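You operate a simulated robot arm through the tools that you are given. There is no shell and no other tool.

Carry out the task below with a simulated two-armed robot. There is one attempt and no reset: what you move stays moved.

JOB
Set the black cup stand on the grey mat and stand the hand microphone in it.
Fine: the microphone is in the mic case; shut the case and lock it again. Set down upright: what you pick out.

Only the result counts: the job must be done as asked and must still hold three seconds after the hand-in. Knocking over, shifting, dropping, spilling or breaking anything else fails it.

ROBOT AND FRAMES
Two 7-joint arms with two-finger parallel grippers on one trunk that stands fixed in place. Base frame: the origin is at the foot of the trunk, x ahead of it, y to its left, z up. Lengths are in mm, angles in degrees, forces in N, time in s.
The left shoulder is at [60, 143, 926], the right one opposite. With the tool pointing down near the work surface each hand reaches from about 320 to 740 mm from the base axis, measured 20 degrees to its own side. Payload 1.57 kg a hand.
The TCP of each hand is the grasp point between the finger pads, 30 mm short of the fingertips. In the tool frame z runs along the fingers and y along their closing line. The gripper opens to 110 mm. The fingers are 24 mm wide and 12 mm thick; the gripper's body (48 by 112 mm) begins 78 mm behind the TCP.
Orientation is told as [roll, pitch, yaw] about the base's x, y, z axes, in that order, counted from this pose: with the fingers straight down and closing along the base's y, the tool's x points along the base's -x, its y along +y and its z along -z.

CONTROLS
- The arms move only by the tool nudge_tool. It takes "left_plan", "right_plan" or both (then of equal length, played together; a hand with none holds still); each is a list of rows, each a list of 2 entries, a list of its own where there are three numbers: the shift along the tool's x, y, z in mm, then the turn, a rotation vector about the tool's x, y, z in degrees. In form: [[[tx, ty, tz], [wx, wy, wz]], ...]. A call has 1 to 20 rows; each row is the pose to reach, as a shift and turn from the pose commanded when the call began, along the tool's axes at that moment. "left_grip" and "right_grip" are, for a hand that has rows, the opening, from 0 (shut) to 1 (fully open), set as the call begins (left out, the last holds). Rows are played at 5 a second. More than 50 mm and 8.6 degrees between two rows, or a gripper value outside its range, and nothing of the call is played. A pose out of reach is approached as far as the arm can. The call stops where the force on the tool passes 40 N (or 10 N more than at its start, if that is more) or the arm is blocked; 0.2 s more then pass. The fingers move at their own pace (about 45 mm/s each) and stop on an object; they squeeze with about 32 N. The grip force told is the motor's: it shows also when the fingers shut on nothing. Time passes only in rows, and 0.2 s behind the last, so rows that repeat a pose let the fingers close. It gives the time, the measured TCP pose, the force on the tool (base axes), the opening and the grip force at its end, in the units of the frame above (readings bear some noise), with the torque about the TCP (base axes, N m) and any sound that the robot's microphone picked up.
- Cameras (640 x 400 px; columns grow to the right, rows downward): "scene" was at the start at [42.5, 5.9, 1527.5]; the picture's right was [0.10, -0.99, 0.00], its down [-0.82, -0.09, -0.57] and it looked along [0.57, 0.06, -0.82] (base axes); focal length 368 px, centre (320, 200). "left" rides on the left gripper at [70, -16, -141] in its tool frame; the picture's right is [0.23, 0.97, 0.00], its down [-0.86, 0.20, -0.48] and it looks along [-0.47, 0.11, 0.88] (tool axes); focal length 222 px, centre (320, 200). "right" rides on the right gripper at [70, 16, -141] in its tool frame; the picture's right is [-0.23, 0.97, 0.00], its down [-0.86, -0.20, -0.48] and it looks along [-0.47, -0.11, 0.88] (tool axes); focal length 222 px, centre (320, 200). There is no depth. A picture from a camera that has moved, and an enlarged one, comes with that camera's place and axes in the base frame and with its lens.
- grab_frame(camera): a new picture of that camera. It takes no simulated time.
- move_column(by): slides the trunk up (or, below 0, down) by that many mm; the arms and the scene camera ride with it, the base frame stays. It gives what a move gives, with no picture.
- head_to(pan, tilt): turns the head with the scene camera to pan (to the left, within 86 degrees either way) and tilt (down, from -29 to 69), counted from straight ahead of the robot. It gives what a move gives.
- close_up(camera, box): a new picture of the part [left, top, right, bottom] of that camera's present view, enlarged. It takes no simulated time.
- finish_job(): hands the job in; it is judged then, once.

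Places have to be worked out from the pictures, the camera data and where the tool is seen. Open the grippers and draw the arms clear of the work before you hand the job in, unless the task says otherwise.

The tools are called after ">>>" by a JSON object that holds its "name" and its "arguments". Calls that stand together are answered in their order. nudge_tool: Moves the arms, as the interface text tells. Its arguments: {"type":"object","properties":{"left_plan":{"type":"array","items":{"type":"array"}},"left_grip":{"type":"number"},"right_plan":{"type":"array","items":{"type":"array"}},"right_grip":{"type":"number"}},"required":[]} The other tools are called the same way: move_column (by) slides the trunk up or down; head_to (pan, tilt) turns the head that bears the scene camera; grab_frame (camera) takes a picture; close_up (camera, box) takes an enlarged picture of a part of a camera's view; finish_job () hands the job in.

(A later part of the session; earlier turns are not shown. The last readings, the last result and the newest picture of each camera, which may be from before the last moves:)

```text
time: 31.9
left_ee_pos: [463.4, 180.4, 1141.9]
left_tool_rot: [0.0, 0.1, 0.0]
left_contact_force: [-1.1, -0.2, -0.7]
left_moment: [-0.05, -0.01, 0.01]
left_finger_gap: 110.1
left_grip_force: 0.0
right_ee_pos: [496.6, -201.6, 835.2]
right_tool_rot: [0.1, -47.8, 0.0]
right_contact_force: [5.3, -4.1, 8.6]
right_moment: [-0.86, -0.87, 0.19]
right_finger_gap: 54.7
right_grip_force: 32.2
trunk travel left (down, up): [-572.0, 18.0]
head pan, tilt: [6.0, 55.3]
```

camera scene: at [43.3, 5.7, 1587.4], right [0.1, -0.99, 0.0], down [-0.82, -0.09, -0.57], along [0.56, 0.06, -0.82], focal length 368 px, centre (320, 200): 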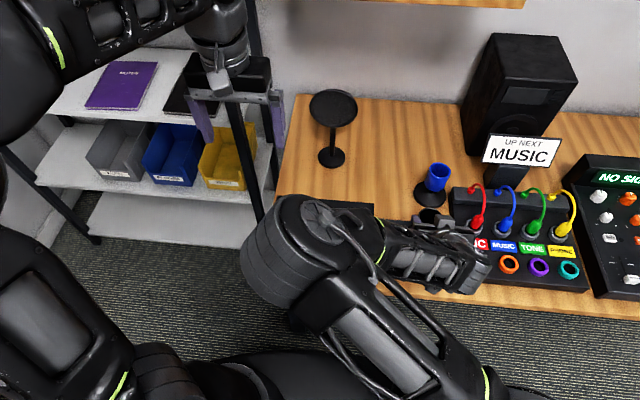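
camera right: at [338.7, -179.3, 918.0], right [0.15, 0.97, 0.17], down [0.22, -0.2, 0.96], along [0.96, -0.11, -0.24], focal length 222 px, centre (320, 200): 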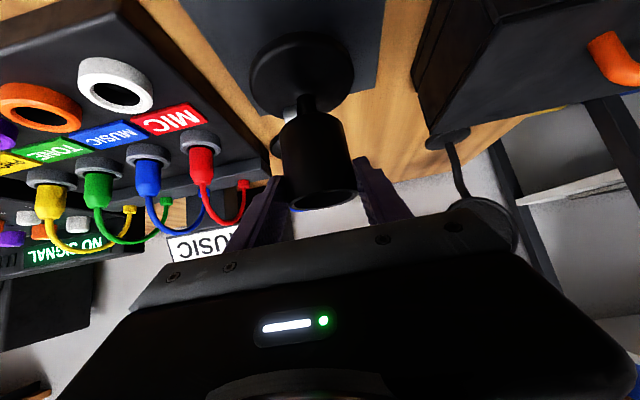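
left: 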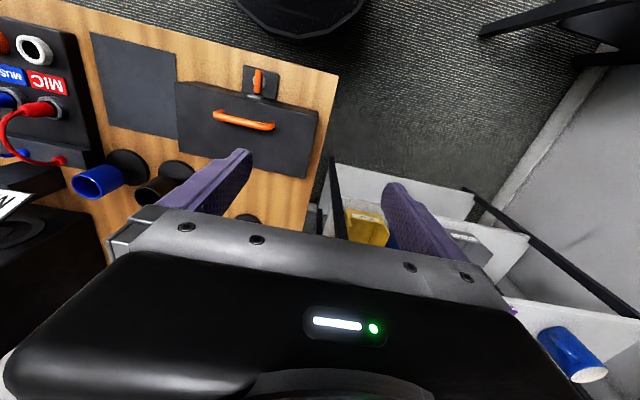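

Contact is light now. I open the gripper partway to release the stand.

>>> {"name": "nudge_tool", "arguments": {"right_plan": [[[0, 0, 0], [0, 0, 0]], [[0, 0, 0], [0, 0, 0]], [[0, 0, 0], [0, 0, 0]], [[0, 0, 0], [0, 0, 0]]], "right_grip": 0.85}}

>>> {"name": "close_up", "arguments": {"camera": "right", "box": [180, 0, 440, 220]}}

```text
time: 32.9
left_ee_pos: [463.9, 179.0, 1141.1]
left_tool_rot: [0.0, 0.1, 0.0]
left_contact_force: [-0.1, 0.1, -0.6]
left_moment: [-0.01, 0.01, 0.0]
left_finger_gap: 109.6
left_grip_force: 0.1
right_ee_pos: [496.3, -201.3, 834.5]
right_tool_rot: [0.1, -47.7, 0.1]
right_contact_force: [0.0, -0.2, -0.4]
right_moment: [-0.03, -0.01, 0.0]
right_finger_gap: 93.5
right_grip_force: 0.0
trunk travel left (down, up): [-572.0, 18.0]
head pan, tilt: [6.0, 55.3]
```

```text
1.82 times, centred on (310, 110) of right
camera zoom: at [344.0, -185.1, 876.5], right [0.15, 0.97, 0.17], down [0.22, -0.2, 0.95], along [0.96, -0.11, -0.25], focal length 404 px, centre (338, 364)
```

zoom: 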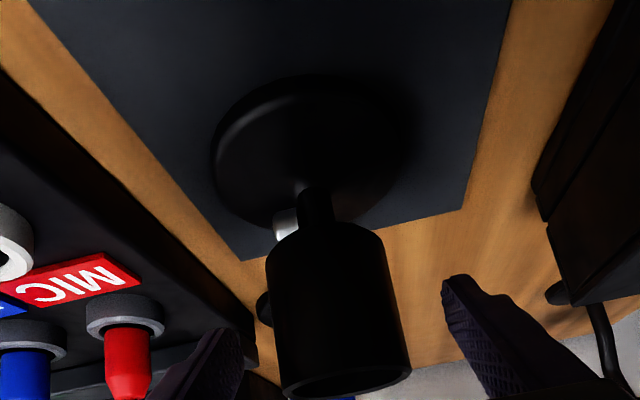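

The stand is released and stands on the mat. I retract along the tool axis, away from the cup.

>>> {"name": "nudge_tool", "arguments": {"right_plan": [[[0, 0, -15], [0, 0, 0]], [[0, 0, -35], [0, 0, 0]], [[0, 0, -60], [0, 0, 0]], [[0, 0, -90], [0, 0, 0]], [[-10, 0, -120], [0, 0, 0]], [[-30, 0, -150], [0, 0, 0]], [[-30, 0, -150], [0, 0, 0]]]}}

>>> {"name": "grab_frame", "arguments": {"camera": "right"}}

>>> {"name": "grab_frame", "arguments": {"camera": "scene"}}

```text
time: 34.5
left_ee_pos: [464.1, 179.5, 1141.5]
left_tool_rot: [0.0, 0.0, 0.0]
left_contact_force: [0.9, -0.4, 0.3]
left_moment: [-0.01, -0.01, 0.0]
left_finger_gap: 110.0
left_grip_force: 0.1
right_ee_pos: [494.9, -208.4, 963.4]
right_tool_rot: [0.1, -47.6, -0.1]
right_contact_force: [-0.6, 0.2, -0.6]
right_moment: [-0.02, 0.01, 0.02]
right_finger_gap: 93.4
right_grip_force: 0.2
right hand out of reach, approached as far as the arm can: row 2, 3, 4, 5, 6, 7
trunk travel left (down, up): [-572.0, 18.0]
head pan, tilt: [6.0, 55.3]
```

```text
taken
camera right: at [342.9, -191.6, 1004.9], right [0.15, 0.97, 0.17], down [0.22, -0.2, 0.95], along [0.96, -0.11, -0.25], focal length 222 px, centre (320, 200)
```

right: 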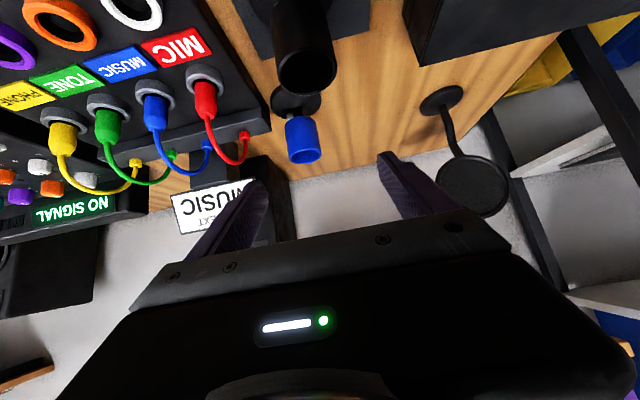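

```text
taken
camera scene: at [43.6, 6.1, 1573.9], right [0.1, -0.99, 0.0], down [-0.82, -0.09, -0.57], along [0.56, 0.06, -0.82], focal length 368 px, centre (320, 200)
```

scene: 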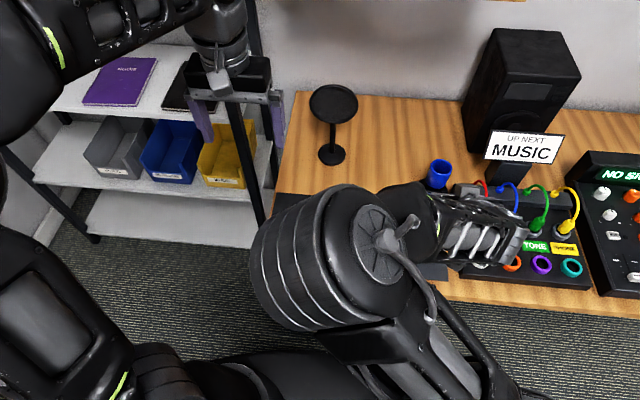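

The hand is clear above the stand. I straighten the tool and bring the right arm back to its high parking pose so that it no longer blocks the view.

>>> {"name": "nudge_tool", "arguments": {"right_plan": [[[-10, 0, -10], [0, 8, 0]], [[-20, 0, -20], [0, 16, 0]], [[-30, 0, -30], [0, 24, 0]], [[-40, 0, -40], [0, 32, 0]], [[-50, 0, -50], [0, 40, 0]], [[-60, 0, -60], [0, 47.6, 0]], [[-60, 0, -60], [0, 47.6, 0]]], "right_grip": 1.0}}

```text
time: 36.1
left_ee_pos: [463.0, 179.9, 1143.4]
left_tool_rot: [0.1, 0.0, 0.1]
left_contact_force: [-0.6, 0.6, 0.3]
left_moment: [-0.01, -0.05, -0.01]
left_finger_gap: 110.1
left_grip_force: 0.0
right_ee_pos: [492.4, -208.8, 1049.7]
right_tool_rot: [0.0, -0.1, 0.1]
right_contact_force: [0.3, 0.1, 0.5]
right_moment: [0.02, 0.02, -0.03]
right_finger_gap: 110.4
right_grip_force: 0.1
trunk travel left (down, up): [-572.0, 18.0]
head pan, tilt: [6.0, 55.3]
```

Next the right hand goes to a parking pose at about (407, -260, 1120).

>>> {"name": "nudge_tool", "arguments": {"right_plan": [[[28, -17, -23], [0, 0, 0]], [[56, -34, -46], [0, 0, 0]], [[85, -50, -70], [0, 0, 0]], [[85, -50, -70], [0, 0, 0]]]}}

>>> {"name": "grab_frame", "arguments": {"camera": "scene"}}

>>> {"name": "close_up", "arguments": {"camera": "scene", "box": [370, 130, 470, 290]}}

>>> {"name": "grab_frame", "arguments": {"camera": "right"}}

```text
time: 37.1
left_ee_pos: [464.3, 180.6, 1140.8]
left_tool_rot: [0.1, 0.0, 0.0]
left_contact_force: [0.3, -0.1, -0.8]
left_moment: [0.02, 0.01, -0.04]
left_finger_gap: 109.8
left_grip_force: 0.1
right_ee_pos: [407.5, -259.1, 1116.7]
right_tool_rot: [0.2, 0.1, 0.2]
right_contact_force: [0.7, 0.4, -0.6]
right_moment: [-0.06, 0.02, 0.02]
right_finger_gap: 110.0
right_grip_force: 0.0
trunk travel left (down, up): [-572.0, 18.0]
head pan, tilt: [6.0, 55.3]
```

```text
taken
camera scene: at [43.6, 6.5, 1573.9], right [0.1, -0.99, 0.0], down [-0.82, -0.09, -0.57], along [0.56, 0.06, -0.82], focal length 368 px, centre (320, 200)
```

scene: 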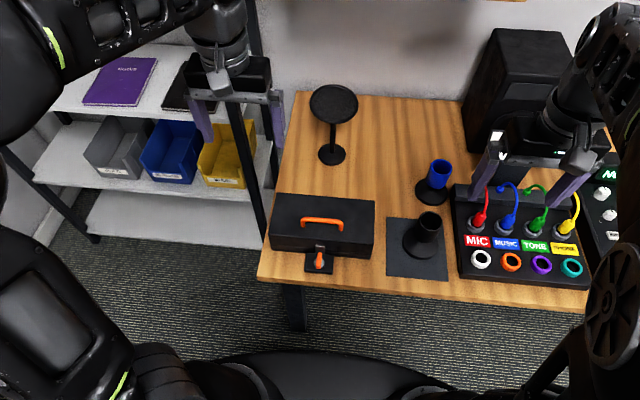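

```text
2.50 times, centred on (420, 210) of scene
camera zoom: at [43.6, 6.5, 1573.9], right [0.1, -0.99, 0.0], down [-0.82, -0.09, -0.57], along [0.56, 0.06, -0.82], focal length 920 px, centre (70, 175)
```

zoom: 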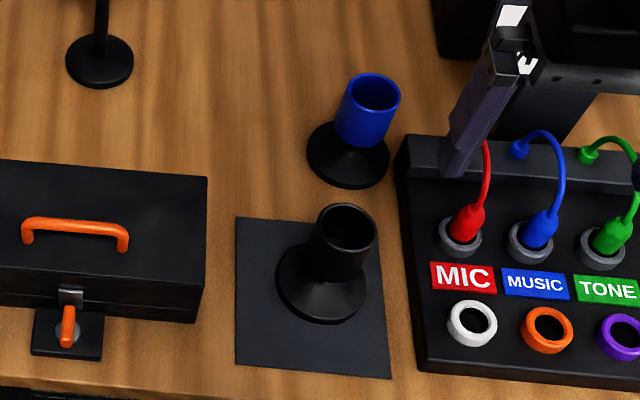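

```text
taken
camera right: at [336.8, -243.1, 1256.9], right [0.22, 0.97, 0.0], down [0.86, -0.2, 0.48], along [0.47, -0.11, -0.88], focal length 222 px, centre (320, 200)
```

right: 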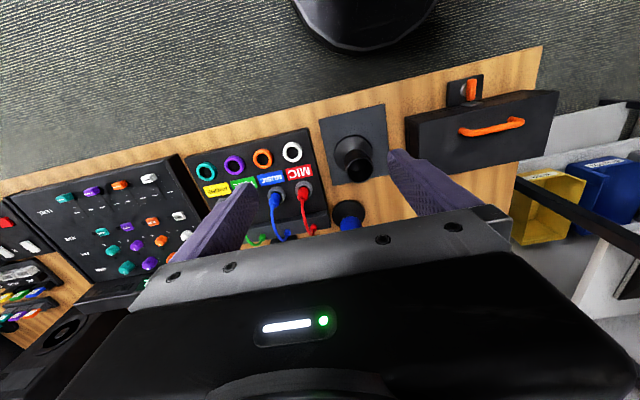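

The stand stands upright on the mat with its axis at about (512, -204). Now I bring the left hand near the latch at about (430, 49) for a close look.

>>> {"name": "nudge_tool", "arguments": {"left_plan": [[[14, -23, 32], [0, 0, 0]], [[28, -47, 64], [0, 0, 0]], [[42, -70, 96], [0, 0, 0]], [[56, -93, 128], [0, 0, 0]], [[70, -117, 160], [0, 0, 0]], [[84, -140, 190], [0, 0, 0]], [[84, -140, 190], [0, 0, 0]]], "left_grip": 1.0}}

>>> {"name": "grab_frame", "arguments": {"camera": "left"}}

>>> {"name": "grab_frame", "arguments": {"camera": "scene"}}

```text
time: 38.7
left_ee_pos: [379.0, 39.4, 949.3]
left_tool_rot: [0.0, 0.0, 0.0]
left_contact_force: [-0.5, -0.2, -0.2]
left_moment: [0.0, 0.01, 0.0]
left_finger_gap: 109.9
left_grip_force: 0.1
right_ee_pos: [406.4, -259.5, 1117.1]
right_tool_rot: [0.1, 0.0, 0.2]
right_contact_force: [-0.1, 0.8, -0.4]
right_moment: [0.01, -0.01, 0.02]
right_finger_gap: 110.0
right_grip_force: 0.0
trunk travel left (down, up): [-572.0, 18.0]
head pan, tilt: [6.0, 55.3]
```

```text
taken
camera left: at [309.0, 24.2, 1089.5], right [-0.23, 0.97, 0.0], down [0.85, 0.2, 0.48], along [0.47, 0.11, -0.88], focal length 222 px, centre (320, 200)
```

left: 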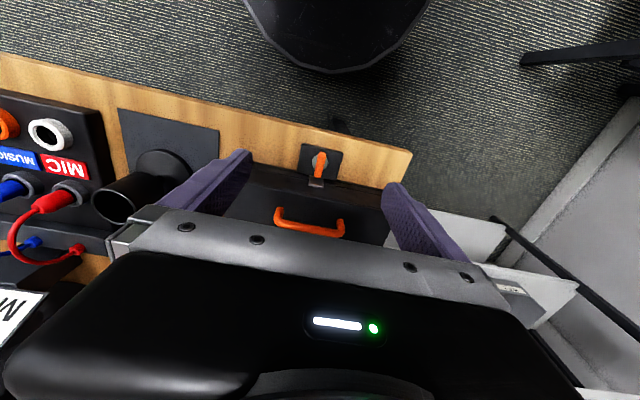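

```text
taken
camera scene: at [42.3, 6.3, 1574.0], right [0.1, -0.99, 0.0], down [-0.82, -0.09, -0.57], along [0.57, 0.06, -0.82], focal length 368 px, centre (320, 200)
```

scene: 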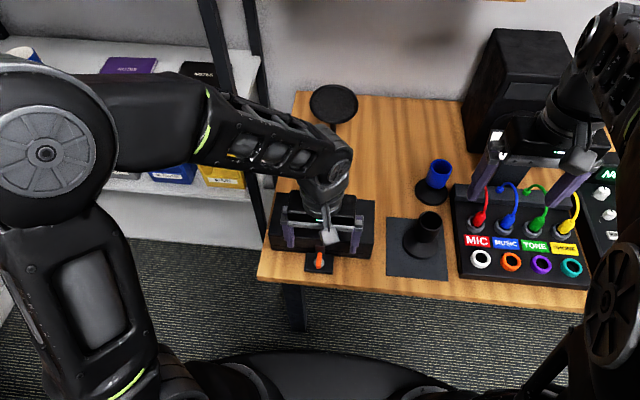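

>>> {"name": "close_up", "arguments": {"camera": "left", "box": [280, 130, 360, 190]}}

>>> {"name": "close_up", "arguments": {"camera": "scene", "box": [290, 225, 350, 280]}}

>>> {"name": "close_up", "arguments": {"camera": "left", "box": [200, 120, 440, 270]}}

```text
6.67 times, centred on (320, 160) of left
camera zoom: at [309.0, 24.2, 1089.5], right [-0.23, 0.97, 0.0], down [0.85, 0.2, 0.48], along [0.47, 0.11, -0.88], focal length 1481 px, centre (320, 467)
```

zoom: 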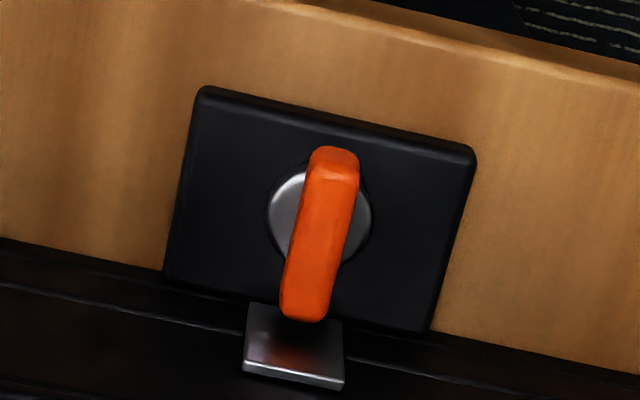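

```text
7.27 times, centred on (320, 252) of scene
camera zoom: at [42.3, 6.3, 1574.0], right [0.1, -0.99, 0.0], down [-0.82, -0.09, -0.57], along [0.57, 0.06, -0.82], focal length 2678 px, centre (320, -182)
```

zoom: 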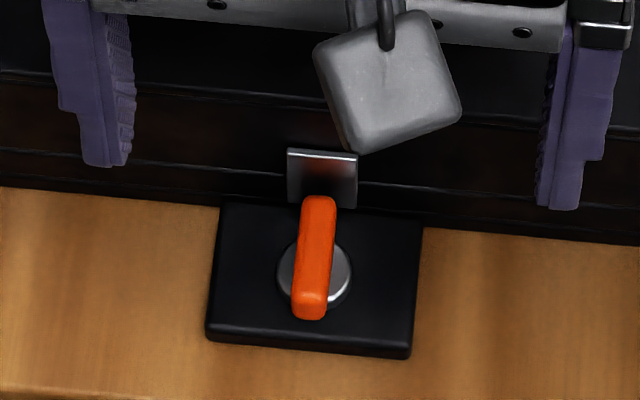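

```text
2.67 times, centred on (320, 195) of left
camera zoom: at [309.0, 24.2, 1089.5], right [-0.23, 0.97, 0.0], down [0.85, 0.2, 0.48], along [0.47, 0.11, -0.88], focal length 592 px, centre (320, 213)
```

zoom: 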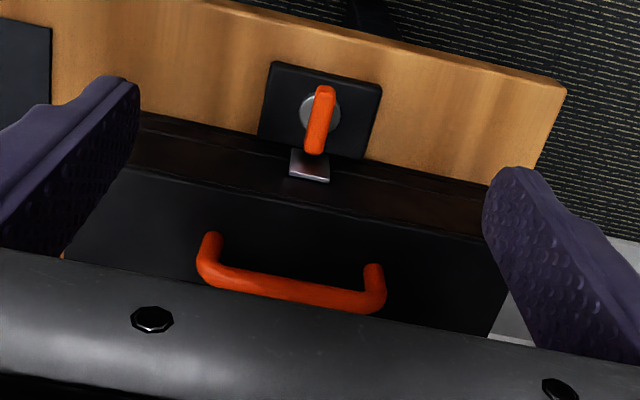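

The latch is an orange lever on a silver boss, pointing at the silver hasp on the lid. To measure its height I lower the left hand about 90 mm for a view from another angle.

>>> {"name": "nudge_tool", "arguments": {"left_plan": [[[10, 0, 30], [0, 0, 0]], [[20, 0, 60], [0, 0, 0]], [[20, 0, 90], [0, 0, 0]], [[20, 0, 90], [0, 0, 0]]]}}

>>> {"name": "grab_frame", "arguments": {"camera": "left"}}

```text
time: 39.7
left_ee_pos: [359.5, 38.7, 860.7]
left_tool_rot: [0.1, -0.1, 0.0]
left_contact_force: [-0.5, -0.4, 0.0]
left_moment: [0.03, 0.02, 0.05]
left_finger_gap: 110.0
left_grip_force: 0.1
right_ee_pos: [406.5, -259.7, 1118.1]
right_tool_rot: [0.1, -0.1, 0.2]
right_contact_force: [-0.8, -0.3, 0.2]
right_moment: [-0.04, 0.01, 0.03]
right_finger_gap: 109.7
right_grip_force: 0.0
trunk travel left (down, up): [-572.0, 18.0]
head pan, tilt: [6.0, 55.3]
```

```text
taken
camera left: at [289.1, 23.7, 1000.5], right [-0.23, 0.97, 0.0], down [0.85, 0.2, 0.48], along [0.47, 0.11, -0.88], focal length 222 px, centre (320, 200)
```

left: 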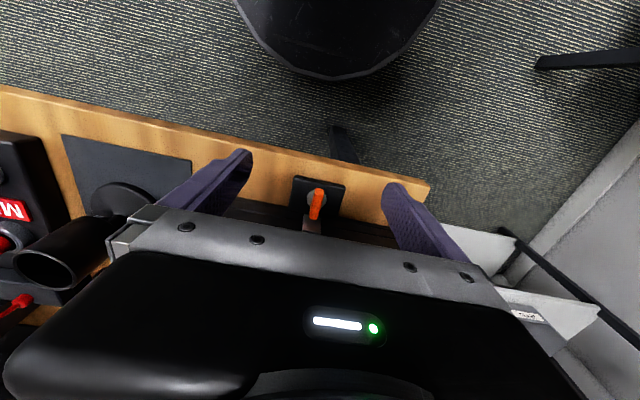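

>>> {"name": "close_up", "arguments": {"camera": "left", "box": [280, 165, 360, 235]}}

>>> {"name": "close_up", "arguments": {"camera": "right", "box": [400, 60, 560, 160]}}

```text
5.71 times, centred on (320, 200) of left
camera zoom: at [289.1, 23.7, 1000.5], right [-0.23, 0.97, 0.0], down [0.85, 0.2, 0.48], along [0.47, 0.11, -0.88], focal length 1269 px, centre (320, 200)
```

zoom: 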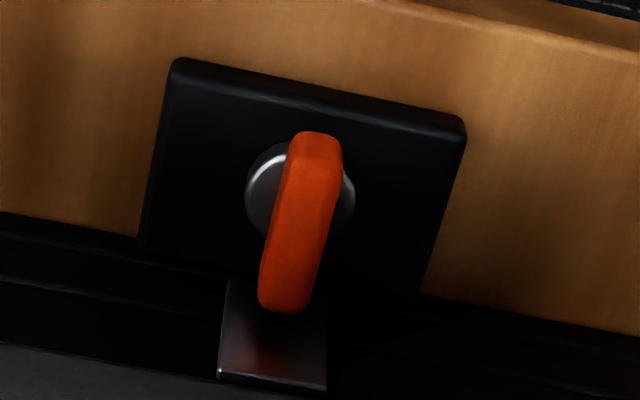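

```text
4.00 times, centred on (480, 110) of right
camera zoom: at [335.8, -243.4, 1257.2], right [0.22, 0.97, 0.0], down [0.85, -0.2, 0.48], along [0.47, -0.11, -0.88], focal length 888 px, centre (-320, 560)
```

zoom: 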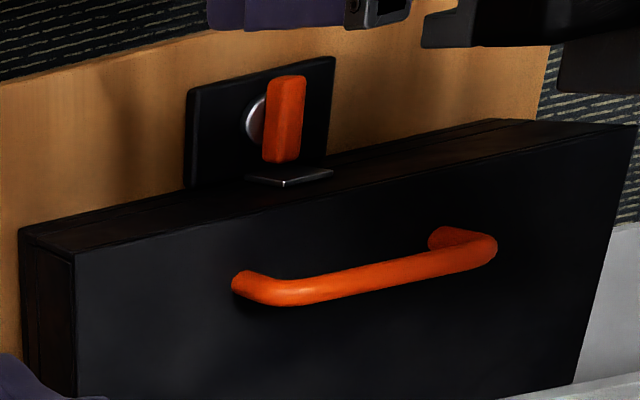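

Triangulating from both wrist cameras, the lever is about 43 mm long, along x from 407 to 450, centred on its boss at about (428, 52), with its top at z about 755. I bring the left hand right above it with the fingers at 44 mm opening.

>>> {"name": "nudge_tool", "arguments": {"left_plan": [[[-23, 4, 0], [0, 0, 0]], [[-46, 8, 10], [0, 0, 0]], [[-68, 12, 20], [0, 0, 0]], [[-68, 12, 40], [0, 0, 0]], [[-68, 12, 55], [0, 0, 0]], [[-68, 12, 55], [0, 0, 0]]], "left_grip": 0.4}}

>>> {"name": "grab_frame", "arguments": {"camera": "left"}}

>>> {"name": "close_up", "arguments": {"camera": "left", "box": [240, 120, 400, 240]}}

>>> {"name": "close_up", "arguments": {"camera": "scene", "box": [250, 180, 390, 290]}}

```text
time: 41.1
left_ee_pos: [428.6, 51.6, 808.0]
left_tool_rot: [0.0, 0.1, -0.1]
left_contact_force: [1.1, -0.3, -0.4]
left_moment: [0.01, -0.03, 0.01]
left_finger_gap: 44.1
left_grip_force: 0.0
right_ee_pos: [406.2, -260.8, 1118.3]
right_tool_rot: [0.1, -0.1, 0.2]
right_contact_force: [-0.7, 0.4, -0.1]
right_moment: [0.0, -0.01, 0.02]
right_finger_gap: 109.9
right_grip_force: 0.1
trunk travel left (down, up): [-572.0, 18.0]
head pan, tilt: [6.0, 55.3]
```

```text
taken
camera left: at [358.1, 36.2, 947.8], right [-0.23, 0.97, 0.0], down [0.86, 0.2, 0.48], along [0.47, 0.11, -0.88], focal length 222 px, centre (320, 200)
```

left: 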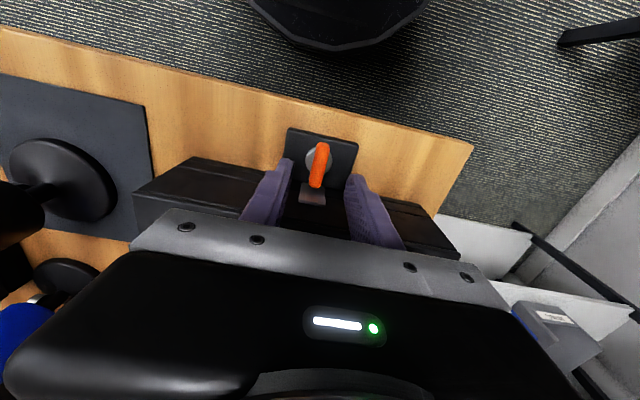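

```text
3.33 times, centred on (320, 180) of left
camera zoom: at [358.1, 36.2, 947.8], right [-0.23, 0.97, 0.0], down [0.86, 0.2, 0.48], along [0.47, 0.11, -0.88], focal length 740 px, centre (320, 267)
```

zoom: 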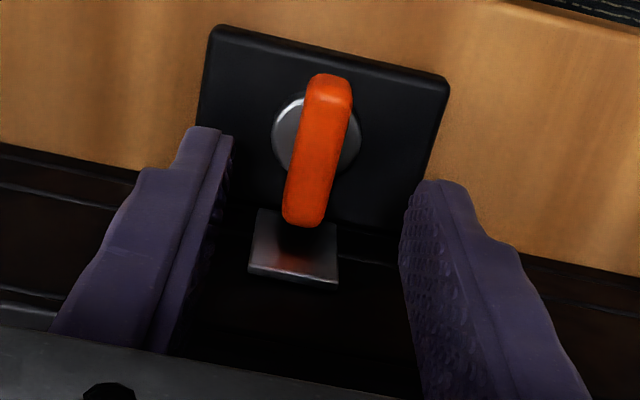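

```text
3.64 times, centred on (320, 235) of scene
camera zoom: at [42.3, 5.8, 1574.0], right [0.1, -0.99, 0.0], down [-0.82, -0.09, -0.57], along [0.57, 0.06, -0.82], focal length 1339 px, centre (320, 73)
```

zoom: 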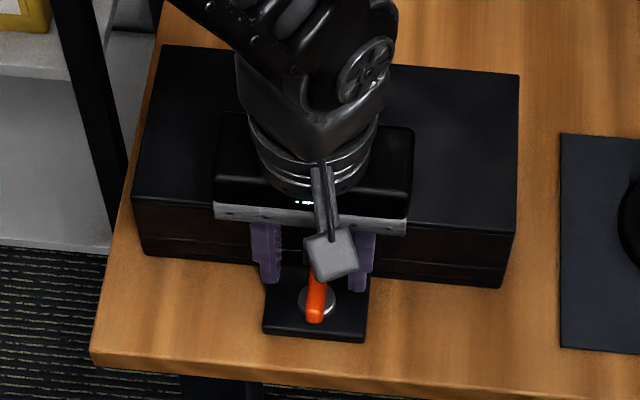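

The lever centre is confirmed at (428, 51.5) and the hand is centred on it. I lower to z about 774, so the fingertips straddle the lever.

>>> {"name": "nudge_tool", "arguments": {"left_plan": [[[0, 0, 10], [0, 0, 0]], [[0, 0, 20], [0, 0, 0]], [[0, 0, 28], [0, 0, 0]], [[0, 0, 33], [0, 0, 0]], [[0, 0, 33], [0, 0, 0]]]}}

>>> {"name": "close_up", "arguments": {"camera": "left", "box": [240, 120, 400, 240]}}

>>> {"name": "close_up", "arguments": {"camera": "scene", "box": [270, 210, 370, 290]}}

```text
time: 42.3
left_ee_pos: [427.5, 51.9, 774.7]
left_tool_rot: [0.0, 0.0, 0.0]
left_contact_force: [0.0, 0.5, 0.6]
left_moment: [0.01, 0.03, -0.05]
left_finger_gap: 43.9
left_grip_force: 0.1
right_ee_pos: [405.9, -259.5, 1117.9]
right_tool_rot: [0.1, -0.1, 0.2]
right_contact_force: [0.0, 1.1, -0.3]
right_moment: [-0.03, -0.02, 0.01]
right_finger_gap: 110.1
right_grip_force: 0.0
trunk travel left (down, up): [-572.0, 18.0]
head pan, tilt: [6.0, 55.3]
```

```text
3.33 times, centred on (320, 180) of left
camera zoom: at [358.2, 36.4, 913.7], right [-0.23, 0.97, 0.0], down [0.86, 0.2, 0.48], along [0.47, 0.11, -0.88], focal length 740 px, centre (320, 267)
```

zoom: 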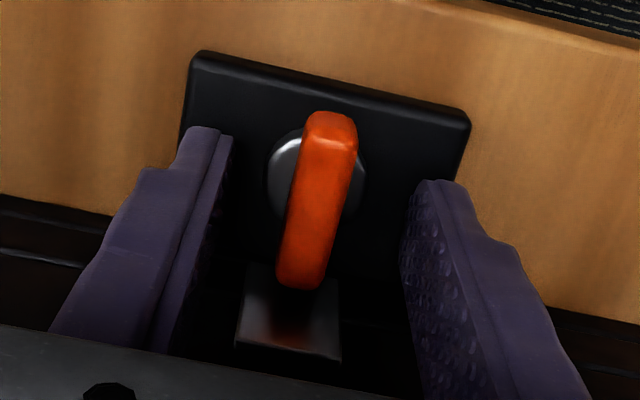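

```text
5.00 times, centred on (320, 250) of scene
camera zoom: at [42.5, 5.9, 1574.0], right [0.1, -0.99, 0.0], down [-0.82, -0.09, -0.57], along [0.57, 0.06, -0.82], focal length 1841 px, centre (320, -50)
```

zoom: 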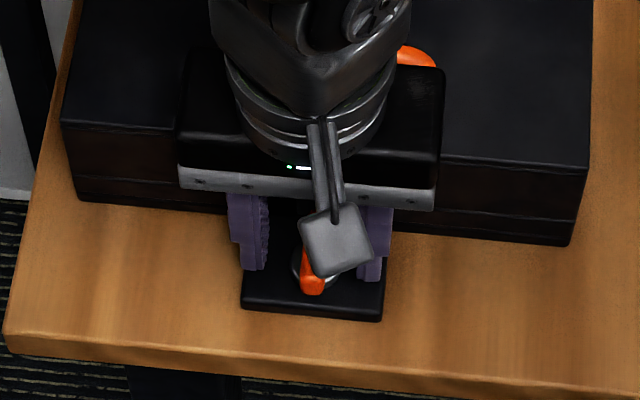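

The lever lies between the fingertips. I close the left gripper on it.

>>> {"name": "nudge_tool", "arguments": {"left_plan": [[[0, 0, 0], [0, 0, 0]], [[0, 0, 0], [0, 0, 0]], [[0, 0, 0], [0, 0, 0]], [[0, 0, 0], [0, 0, 0]]], "left_grip": 0.0}}

>>> {"name": "close_up", "arguments": {"camera": "left", "box": [240, 120, 400, 240]}}

```text
time: 43.3
left_ee_pos: [427.1, 50.4, 773.9]
left_tool_rot: [0.0, 0.0, -0.1]
left_contact_force: [-1.1, -12.1, -3.4]
left_moment: [-0.42, -0.18, 0.05]
left_finger_gap: 25.7
left_grip_force: 36.7
right_ee_pos: [406.8, -260.7, 1117.3]
right_tool_rot: [0.1, -0.1, 0.2]
right_contact_force: [-0.2, -0.6, 0.7]
right_moment: [0.0, 0.04, 0.02]
right_finger_gap: 110.1
right_grip_force: 0.1
trunk travel left (down, up): [-572.0, 18.0]
head pan, tilt: [6.0, 55.3]
```

```text
3.33 times, centred on (320, 180) of left
camera zoom: at [358.1, 34.8, 913.9], right [-0.23, 0.97, 0.0], down [0.86, 0.2, 0.48], along [0.47, 0.11, -0.88], focal length 740 px, centre (320, 267)
```

zoom: 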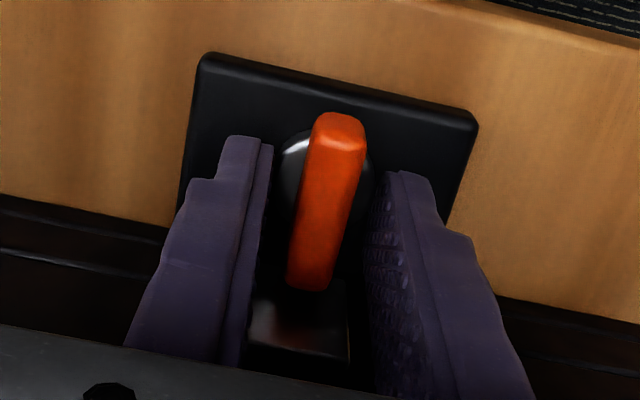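

The fingers stopped at 25.7 mm: they are on the silver boss below the lever, which sits about 1.5 mm farther right. I open, raise by 5 mm and shift 1.5 mm right, then close again on the lever only.

>>> {"name": "nudge_tool", "arguments": {"left_plan": [[[0, 0, 0], [0, 0, 0]], [[0, 0, 0], [0, 0, 0]], [[0, -1, -3], [0, 0, 0]], [[0, -1.5, -5], [0, 0, 0]], [[0, -1.5, -5], [0, 0, 0]]], "left_grip": 0.35}}

>>> {"name": "nudge_tool", "arguments": {"left_plan": [[[0, 0, 0], [0, 0, 0]], [[0, 0, 0], [0, 0, 0]], [[0, 0, 0], [0, 0, 0]], [[0, 0, 0], [0, 0, 0]]], "left_grip": 0.0}}

>>> {"name": "close_up", "arguments": {"camera": "left", "box": [240, 120, 400, 240]}}

```text
time: 44.5
left_ee_pos: [426.6, 50.7, 778.7]
left_tool_rot: [-0.1, 0.0, 0.0]
left_contact_force: [-0.3, -0.6, 0.8]
left_moment: [-0.01, 0.0, 0.02]
left_finger_gap: 38.6
left_grip_force: 0.2
right_ee_pos: [407.5, -260.8, 1118.0]
right_tool_rot: [0.1, -0.1, 0.2]
right_contact_force: [0.4, -0.4, 0.7]
right_moment: [-0.01, -0.01, 0.02]
right_finger_gap: 110.0
right_grip_force: 0.1
trunk travel left (down, up): [-572.0, 18.0]
head pan, tilt: [6.0, 55.3]
```

```text
time: 45.5
left_ee_pos: [427.8, 50.6, 779.7]
left_tool_rot: [0.1, 0.0, -0.1]
left_contact_force: [-0.9, -2.8, 0.2]
left_moment: [-0.12, -0.02, -0.04]
left_finger_gap: 24.2
left_grip_force: 36.3
right_ee_pos: [406.4, -259.4, 1116.6]
right_tool_rot: [0.1, -0.1, 0.2]
right_contact_force: [-0.3, -0.1, -0.3]
right_moment: [-0.03, -0.01, -0.02]
right_finger_gap: 110.0
right_grip_force: 0.0
trunk travel left (down, up): [-572.0, 18.0]
head pan, tilt: [6.0, 55.3]
```

```text
3.33 times, centred on (320, 180) of left
camera zoom: at [358.2, 34.6, 918.8], right [-0.23, 0.97, 0.0], down [0.86, 0.2, 0.48], along [0.47, 0.11, -0.88], focal length 740 px, centre (320, 267)
```

zoom: 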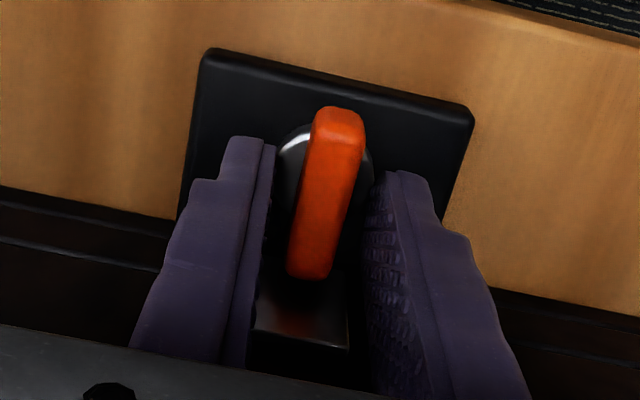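

The gap is 24.2 mm now, still on the boss's rim, so the lever sits higher than I judged. I open, raise another 6 mm and close again.

>>> {"name": "nudge_tool", "arguments": {"left_plan": [[[0, 0, 0], [0, 0, 0]], [[0, 0, 0], [0, 0, 0]], [[0, 0, -3], [0, 0, 0]], [[0, 0, -6], [0, 0, 0]], [[0, 0, -6], [0, 0, 0]]], "left_grip": 0.35}}

>>> {"name": "nudge_tool", "arguments": {"left_plan": [[[0, 0, 0], [0, 0, 0]], [[0, 0, 0], [0, 0, 0]], [[0, 0, 0], [0, 0, 0]], [[0, 0, 0], [0, 0, 0]]], "left_grip": 0.0}}

>>> {"name": "close_up", "arguments": {"camera": "left", "box": [240, 120, 400, 240]}}

```text
time: 46.7
left_ee_pos: [427.7, 50.5, 785.2]
left_tool_rot: [0.1, -0.1, 0.0]
left_contact_force: [-0.1, -0.2, -0.5]
left_moment: [0.01, 0.02, 0.02]
left_finger_gap: 38.5
left_grip_force: 0.0
right_ee_pos: [407.2, -259.7, 1117.4]
right_tool_rot: [0.1, 0.0, 0.2]
right_contact_force: [-0.7, 0.8, -0.1]
right_moment: [0.0, 0.02, 0.01]
right_finger_gap: 110.0
right_grip_force: 0.1
trunk travel left (down, up): [-572.0, 18.0]
head pan, tilt: [6.0, 55.3]
```

```text
time: 47.7
left_ee_pos: [427.3, 49.3, 785.5]
left_tool_rot: [0.1, 0.0, 0.0]
left_contact_force: [-0.1, -0.2, 0.6]
left_moment: [0.01, 0.03, -0.02]
left_finger_gap: 11.9
left_grip_force: 29.2
right_ee_pos: [405.1, -259.3, 1117.4]
right_tool_rot: [0.2, -0.1, 0.2]
right_contact_force: [0.2, 0.3, -0.2]
right_moment: [-0.01, 0.0, -0.01]
right_finger_gap: 110.0
right_grip_force: 0.1
trunk travel left (down, up): [-572.0, 18.0]
head pan, tilt: [6.0, 55.3]
```

```text
3.33 times, centred on (320, 180) of left
camera zoom: at [358.2, 34.5, 925.0], right [-0.23, 0.97, 0.0], down [0.86, 0.2, 0.48], along [0.47, 0.11, -0.88], focal length 740 px, centre (320, 267)
```

zoom: 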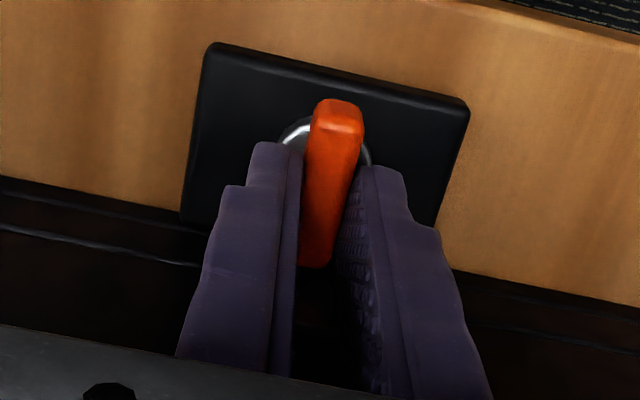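

The gap is 11.9 mm, so the fingers now hold the lever itself. I try turning it 16 degrees clockwise (seen from above) and watch the torque.

>>> {"name": "nudge_tool", "arguments": {"left_plan": [[[0, 0, 0], [0, 0, 5]], [[0, 0, 0], [0, 0, 10]], [[0, -0.5, 0], [0, 0, 16]], [[0, -0.5, 0], [0, 0, 16]]]}}

>>> {"name": "close_up", "arguments": {"camera": "left", "box": [240, 120, 400, 240]}}

>>> {"name": "close_up", "arguments": {"camera": "scene", "box": [270, 210, 370, 290]}}

```text
time: 48.7
left_ee_pos: [427.7, 49.8, 783.4]
left_tool_rot: [0.0, 0.0, -16.2]
left_contact_force: [0.8, -0.7, 8.5]
left_moment: [0.11, 0.52, -0.01]
left_finger_gap: 11.9
left_grip_force: 29.1
right_ee_pos: [406.3, -261.0, 1117.4]
right_tool_rot: [0.2, -0.1, 0.2]
right_contact_force: [0.3, 0.0, -0.8]
right_moment: [0.03, 0.0, 0.0]
right_finger_gap: 110.1
right_grip_force: 0.1
trunk travel left (down, up): [-572.0, 18.0]
head pan, tilt: [6.0, 55.3]
```

```text
3.33 times, centred on (320, 180) of left
camera zoom: at [356.2, 53.6, 925.0], right [0.05, 1.0, 0.0], down [0.88, -0.05, 0.48], along [0.48, -0.02, -0.88], focal length 740 px, centre (320, 267)
```

zoom: 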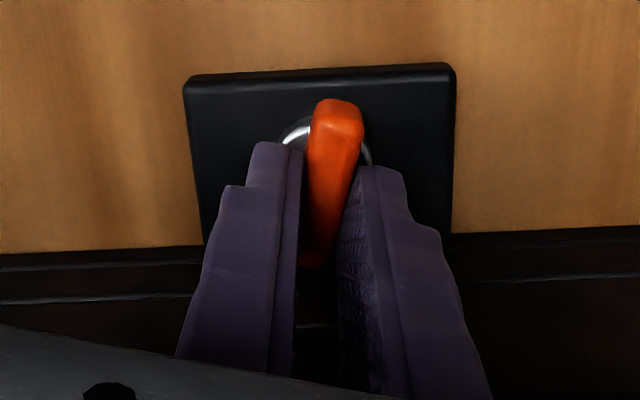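

```text
5.00 times, centred on (320, 250) of scene
camera zoom: at [42.0, 5.6, 1574.1], right [0.1, -0.99, 0.0], down [-0.82, -0.09, -0.57], along [0.57, 0.06, -0.82], focal length 1841 px, centre (320, -50)
```

zoom: 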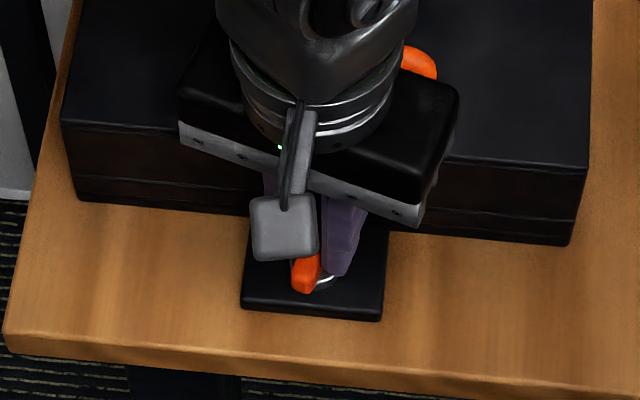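

The lever follows freely in this direction. I carry on turning to about 55 degrees, letting the hand follow the pivot, and raise 1 mm to relieve the upward push.

>>> {"name": "nudge_tool", "arguments": {"left_plan": [[[0, 0, -1], [0, 0, 7]], [[0.3, -0.7, -1], [0, 0, 14]], [[0.7, -1.2, -1], [0, 0, 21]], [[1, -1.7, -1], [0, 0, 28]], [[1.3, -2, -1], [0, 0, 35]], [[1.5, -2.2, -1], [0, 0, 39]], [[1.5, -2.2, -1], [0, 0, 39]]]}}

>>> {"name": "close_up", "arguments": {"camera": "left", "box": [240, 120, 400, 240]}}

>>> {"name": "close_up", "arguments": {"camera": "scene", "box": [270, 210, 370, 290]}}

```text
time: 50.3
left_ee_pos: [425.4, 47.2, 785.7]
left_tool_rot: [-0.1, -0.1, -55.1]
left_contact_force: [4.7, -4.4, -4.4]
left_moment: [-0.72, -0.52, 0.03]
left_finger_gap: 11.9
left_grip_force: 29.4
right_ee_pos: [407.4, -259.5, 1117.3]
right_tool_rot: [0.1, -0.1, 0.2]
right_contact_force: [-0.6, 1.2, 0.1]
right_moment: [0.02, -0.04, 0.0]
right_finger_gap: 110.1
right_grip_force: 0.0
trunk travel left (down, up): [-572.0, 18.0]
head pan, tilt: [6.0, 55.3]
```

```text
3.33 times, centred on (320, 180) of left
camera zoom: at [373.4, 96.3, 925.0], right [0.67, 0.74, 0.0], down [0.65, -0.59, 0.48], along [0.36, -0.32, -0.88], focal length 740 px, centre (320, 267)
```

zoom: 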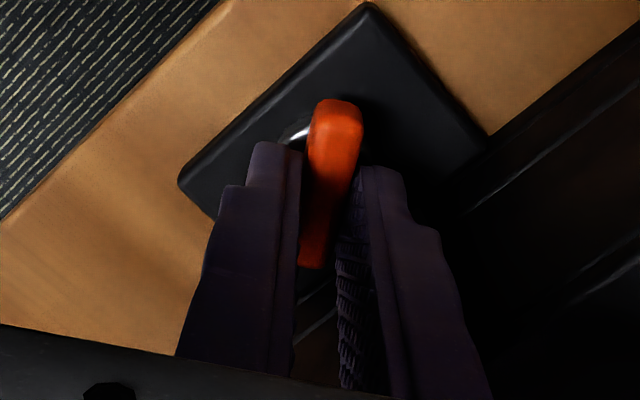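

```text
5.00 times, centred on (320, 250) of scene
camera zoom: at [43.4, 5.5, 1573.9], right [0.1, -0.99, 0.0], down [-0.82, -0.09, -0.57], along [0.56, 0.06, -0.82], focal length 1841 px, centre (320, -50)
```

zoom: 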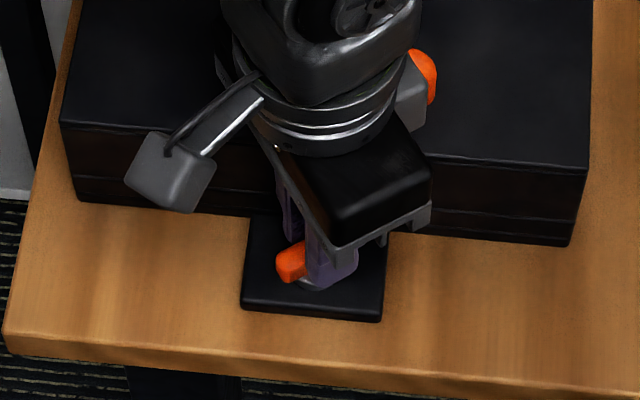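

The lever followed to 55 degrees with small forces. I finish the turn to 90 degrees.

>>> {"name": "nudge_tool", "arguments": {"left_plan": [[[0, -0.3, 0], [0, 0, 7]], [[0, -0.6, 0], [0, 0, 14]], [[0.2, -1, 0], [0, 0, 21]], [[0.2, -1.3, 0], [0, 0, 28]], [[0.2, -1.5, 0], [0, 0, 35]], [[0.2, -1.5, 0], [0, 0, 35]]]}}

>>> {"name": "close_up", "arguments": {"camera": "left", "box": [240, 120, 400, 240]}}

>>> {"name": "close_up", "arguments": {"camera": "scene", "box": [270, 210, 370, 290]}}

```text
time: 51.7
left_ee_pos: [425.0, 47.0, 786.2]
left_tool_rot: [0.0, 0.0, -90.3]
left_contact_force: [6.3, -8.4, -12.6]
left_moment: [-0.2, -0.19, 0.1]
left_finger_gap: 11.7
left_grip_force: 29.0
right_ee_pos: [407.7, -260.0, 1117.7]
right_tool_rot: [0.1, 0.0, 0.1]
right_contact_force: [0.4, -0.7, 0.1]
right_moment: [0.03, 0.02, 0.01]
right_finger_gap: 110.1
right_grip_force: 0.0
trunk travel left (down, up): [-572.0, 18.0]
head pan, tilt: [6.0, 55.3]
```

```text
3.33 times, centred on (320, 180) of left
camera zoom: at [409.0, 117.5, 925.1], right [0.97, 0.22, 0.0], down [0.2, -0.86, 0.48], along [0.11, -0.47, -0.88], focal length 740 px, centre (320, 267)
```

zoom: 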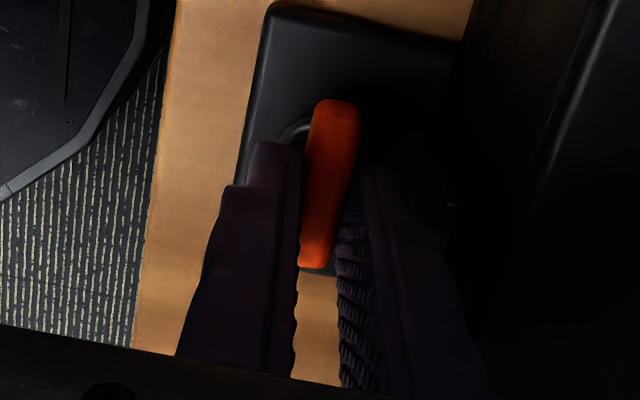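

```text
5.00 times, centred on (320, 250) of scene
camera zoom: at [44.1, 5.0, 1573.9], right [0.1, -0.99, 0.0], down [-0.82, -0.09, -0.57], along [0.56, 0.06, -0.82], focal length 1841 px, centre (320, -50)
```

zoom: 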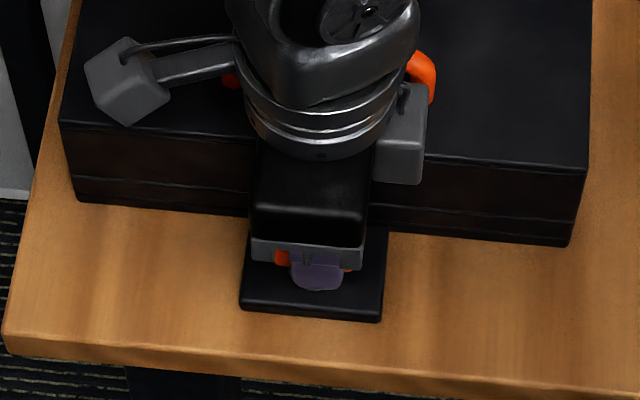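

The lever is now parallel to the case front. I open the fingers a little (24 mm, to stay clear of the hasp) and rise straight up.

>>> {"name": "nudge_tool", "arguments": {"left_plan": [[[0, 0, 0], [0, 0, 0]], [[0, 0, 0], [0, 0, 0]], [[0, 0, 0], [0, 0, 0]], [[0, 0, -10], [0, 0, 0]], [[0, 0, -30], [0, 0, 0]], [[0, 0, -60], [0, 0, 0]], [[0, 0, -60], [0, 0, 0]]], "left_grip": 0.22}}

>>> {"name": "grab_frame", "arguments": {"camera": "left"}}

>>> {"name": "close_up", "arguments": {"camera": "scene", "box": [270, 210, 370, 290]}}

```text
time: 53.3
left_ee_pos: [423.7, 47.7, 846.0]
left_tool_rot: [0.1, 0.0, -90.1]
left_contact_force: [-0.4, -0.9, -0.4]
left_moment: [0.0, -0.01, -0.01]
left_finger_gap: 24.2
left_grip_force: 0.0
right_ee_pos: [406.2, -259.8, 1117.2]
right_tool_rot: [0.1, -0.2, 0.2]
right_contact_force: [0.8, 0.7, -0.4]
right_moment: [-0.01, -0.02, 0.03]
right_finger_gap: 110.0
right_grip_force: 0.0
trunk travel left (down, up): [-572.0, 18.0]
head pan, tilt: [6.0, 55.3]
```

```text
taken
camera left: at [407.6, 118.1, 985.9], right [0.97, 0.23, 0.0], down [0.2, -0.86, 0.48], along [0.11, -0.47, -0.88], focal length 222 px, centre (320, 200)
```

left: 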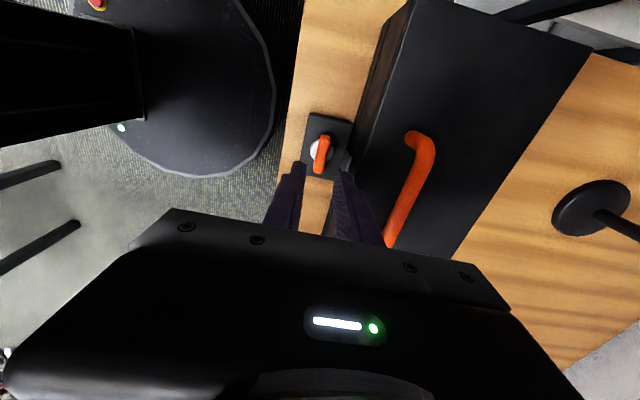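

```text
5.00 times, centred on (320, 250) of scene
camera zoom: at [43.0, 5.7, 1574.0], right [0.1, -0.99, 0.0], down [-0.82, -0.09, -0.57], along [0.57, 0.06, -0.82], focal length 1841 px, centre (320, -50)
```

zoom: 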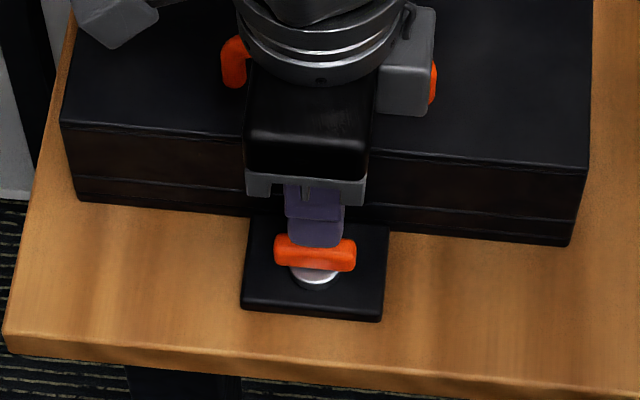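

The latch is open. The handle's bar runs along y from about 4 to 94 at x about 490, z about 840. With the left hand already turned so its fingers close along x, I rise and go above the handle's middle.

>>> {"name": "nudge_tool", "arguments": {"left_plan": [[[0, 0, -30], [0, 0, 0]], [[0, 20, -55], [0, 0, 0]], [[1, 45, -60], [0, 0, 0]], [[1, 66, -60], [0, 0, 0]], [[1, 66, -60], [0, 0, 0]]], "left_grip": 0.5}}

>>> {"name": "grab_frame", "arguments": {"camera": "left"}}

>>> {"name": "close_up", "arguments": {"camera": "scene", "box": [250, 160, 410, 280]}}

>>> {"name": "close_up", "arguments": {"camera": "right", "box": [400, 60, 560, 160]}}

```text
time: 54.5
left_ee_pos: [488.8, 47.2, 904.7]
left_tool_rot: [-0.1, -0.1, -90.2]
left_contact_force: [-0.1, 0.5, -0.4]
left_moment: [0.0, 0.01, -0.03]
left_finger_gap: 55.0
left_grip_force: 0.0
right_ee_pos: [407.4, -259.4, 1117.9]
right_tool_rot: [0.1, -0.1, 0.2]
right_contact_force: [-0.3, -0.3, -0.3]
right_moment: [-0.02, -0.02, 0.01]
right_finger_gap: 109.8
right_grip_force: 0.1
trunk travel left (down, up): [-572.0, 18.0]
head pan, tilt: [6.0, 55.3]
```

```text
taken
camera left: at [473.2, 117.8, 1045.2], right [0.97, 0.23, 0.0], down [0.2, -0.86, 0.48], along [0.11, -0.47, -0.88], focal length 222 px, centre (320, 200)
```

left: 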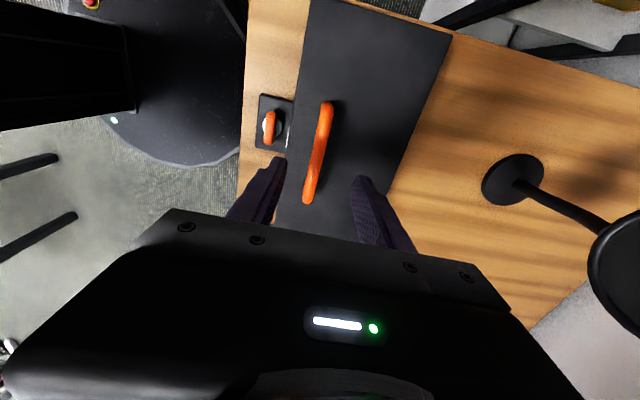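

```text
3.33 times, centred on (330, 220) of scene
camera zoom: at [42.2, 5.9, 1574.0], right [0.1, -0.99, 0.0], down [-0.82, -0.09, -0.57], along [0.57, 0.06, -0.82], focal length 1227 px, centre (287, 133)
```

zoom: 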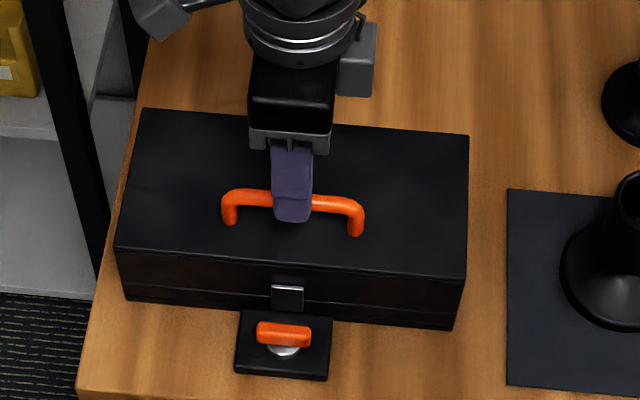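

```text
4.00 times, centred on (480, 110) of right
camera zoom: at [335.9, -243.5, 1257.2], right [0.22, 0.97, 0.0], down [0.85, -0.2, 0.48], along [0.47, -0.11, -0.88], focal length 888 px, centre (-320, 560)
```

zoom: 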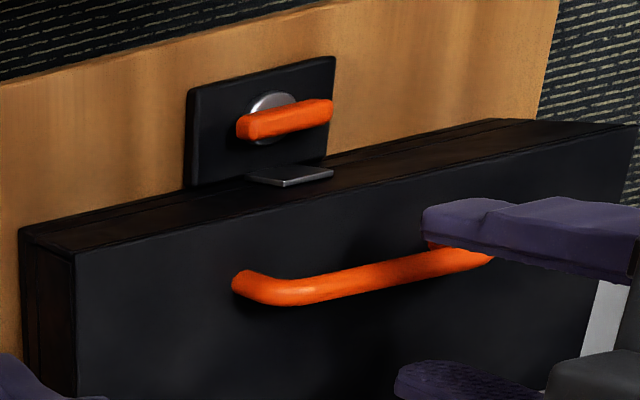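

I zoom the left camera to fix the bar's x relative to the fingers.

>>> {"name": "close_up", "arguments": {"camera": "left", "box": [230, 90, 400, 215]}}

```text
3.20 times, centred on (315, 152) of left
camera zoom: at [473.2, 117.8, 1045.2], right [0.97, 0.23, 0.0], down [0.2, -0.86, 0.48], along [0.11, -0.47, -0.88], focal length 711 px, centre (336, 352)
```

zoom: 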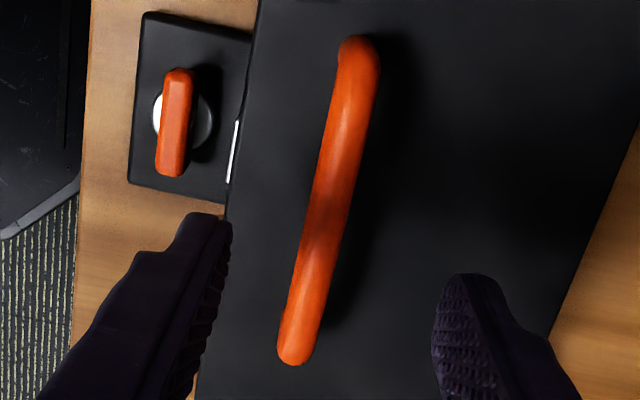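

The bar is at x about 485.5, z about 845. I shift 3.5 mm back and lower until the bar is between the pads (z about 850), then close.

>>> {"name": "nudge_tool", "arguments": {"left_plan": [[[2, -3.5, 15], [0, 0, 0]], [[2, -3.5, 35], [0, 0, 0]], [[2, -3.5, 50], [0, 0, 0]], [[2, -3.5, 55], [0, 0, 0]], [[2, -3.5, 55], [0, 0, 0]]]}}

>>> {"name": "nudge_tool", "arguments": {"left_plan": [[[0, 0, 0], [0, 0, 0]], [[0, 0, 0], [0, 0, 0]], [[0, 0, 0], [0, 0, 0]], [[0, 0, 0], [0, 0, 0]]], "left_grip": 0.0}}

>>> {"name": "close_up", "arguments": {"camera": "scene", "box": [250, 160, 410, 280]}}

>>> {"name": "grab_frame", "arguments": {"camera": "left"}}

```text
time: 55.7
left_ee_pos: [486.5, 50.8, 850.3]
left_tool_rot: [0.0, 0.1, -90.0]
left_contact_force: [-0.4, -0.9, -0.4]
left_moment: [0.03, 0.03, 0.02]
left_finger_gap: 55.2
left_grip_force: 0.1
right_ee_pos: [405.8, -258.9, 1117.2]
right_tool_rot: [0.1, -0.1, 0.1]
right_contact_force: [0.5, 1.0, 0.5]
right_moment: [-0.01, 0.0, 0.0]
right_finger_gap: 110.0
right_grip_force: 0.0
trunk travel left (down, up): [-572.0, 18.0]
head pan, tilt: [6.0, 55.3]
```

```text
time: 56.7
left_ee_pos: [485.2, 49.4, 850.0]
left_tool_rot: [0.0, 0.0, -90.1]
left_contact_force: [-8.0, 0.4, 2.7]
left_moment: [0.18, 0.1, 0.05]
left_finger_gap: 12.0
left_grip_force: 26.2
right_ee_pos: [405.1, -259.1, 1117.0]
right_tool_rot: [0.0, -0.2, 0.2]
right_contact_force: [0.9, -1.3, 0.0]
right_moment: [-0.04, 0.04, -0.01]
right_finger_gap: 110.1
right_grip_force: 0.1
trunk travel left (down, up): [-572.0, 18.0]
head pan, tilt: [6.0, 55.3]
```

```text
3.33 times, centred on (330, 220) of scene
camera zoom: at [41.2, 5.8, 1574.1], right [0.1, -0.99, 0.0], down [-0.82, -0.09, -0.57], along [0.57, 0.06, -0.82], focal length 1227 px, centre (287, 133)
```

zoom: 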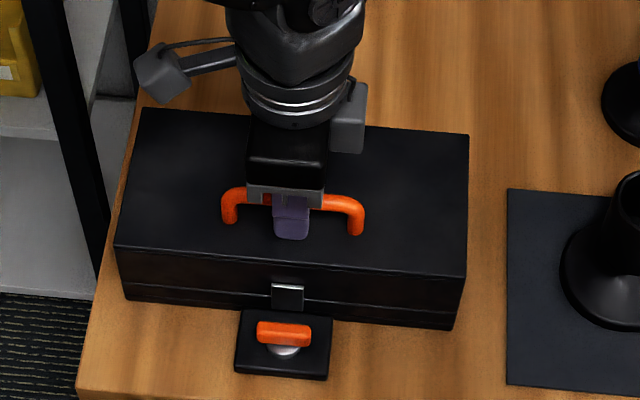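

```text
taken
camera left: at [469.4, 120.1, 990.7], right [0.97, 0.23, 0.0], down [0.2, -0.86, 0.48], along [0.11, -0.47, -0.88], focal length 222 px, centre (320, 200)
```

left: 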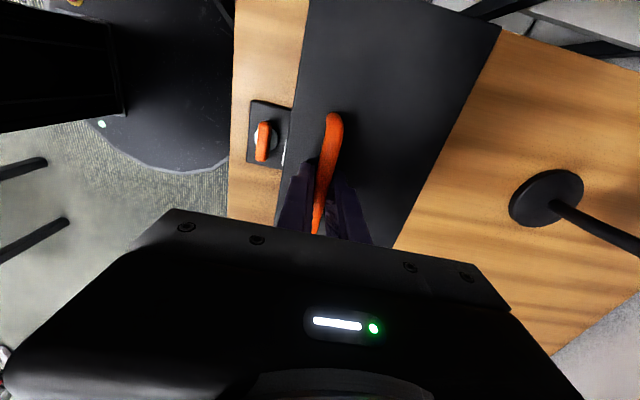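

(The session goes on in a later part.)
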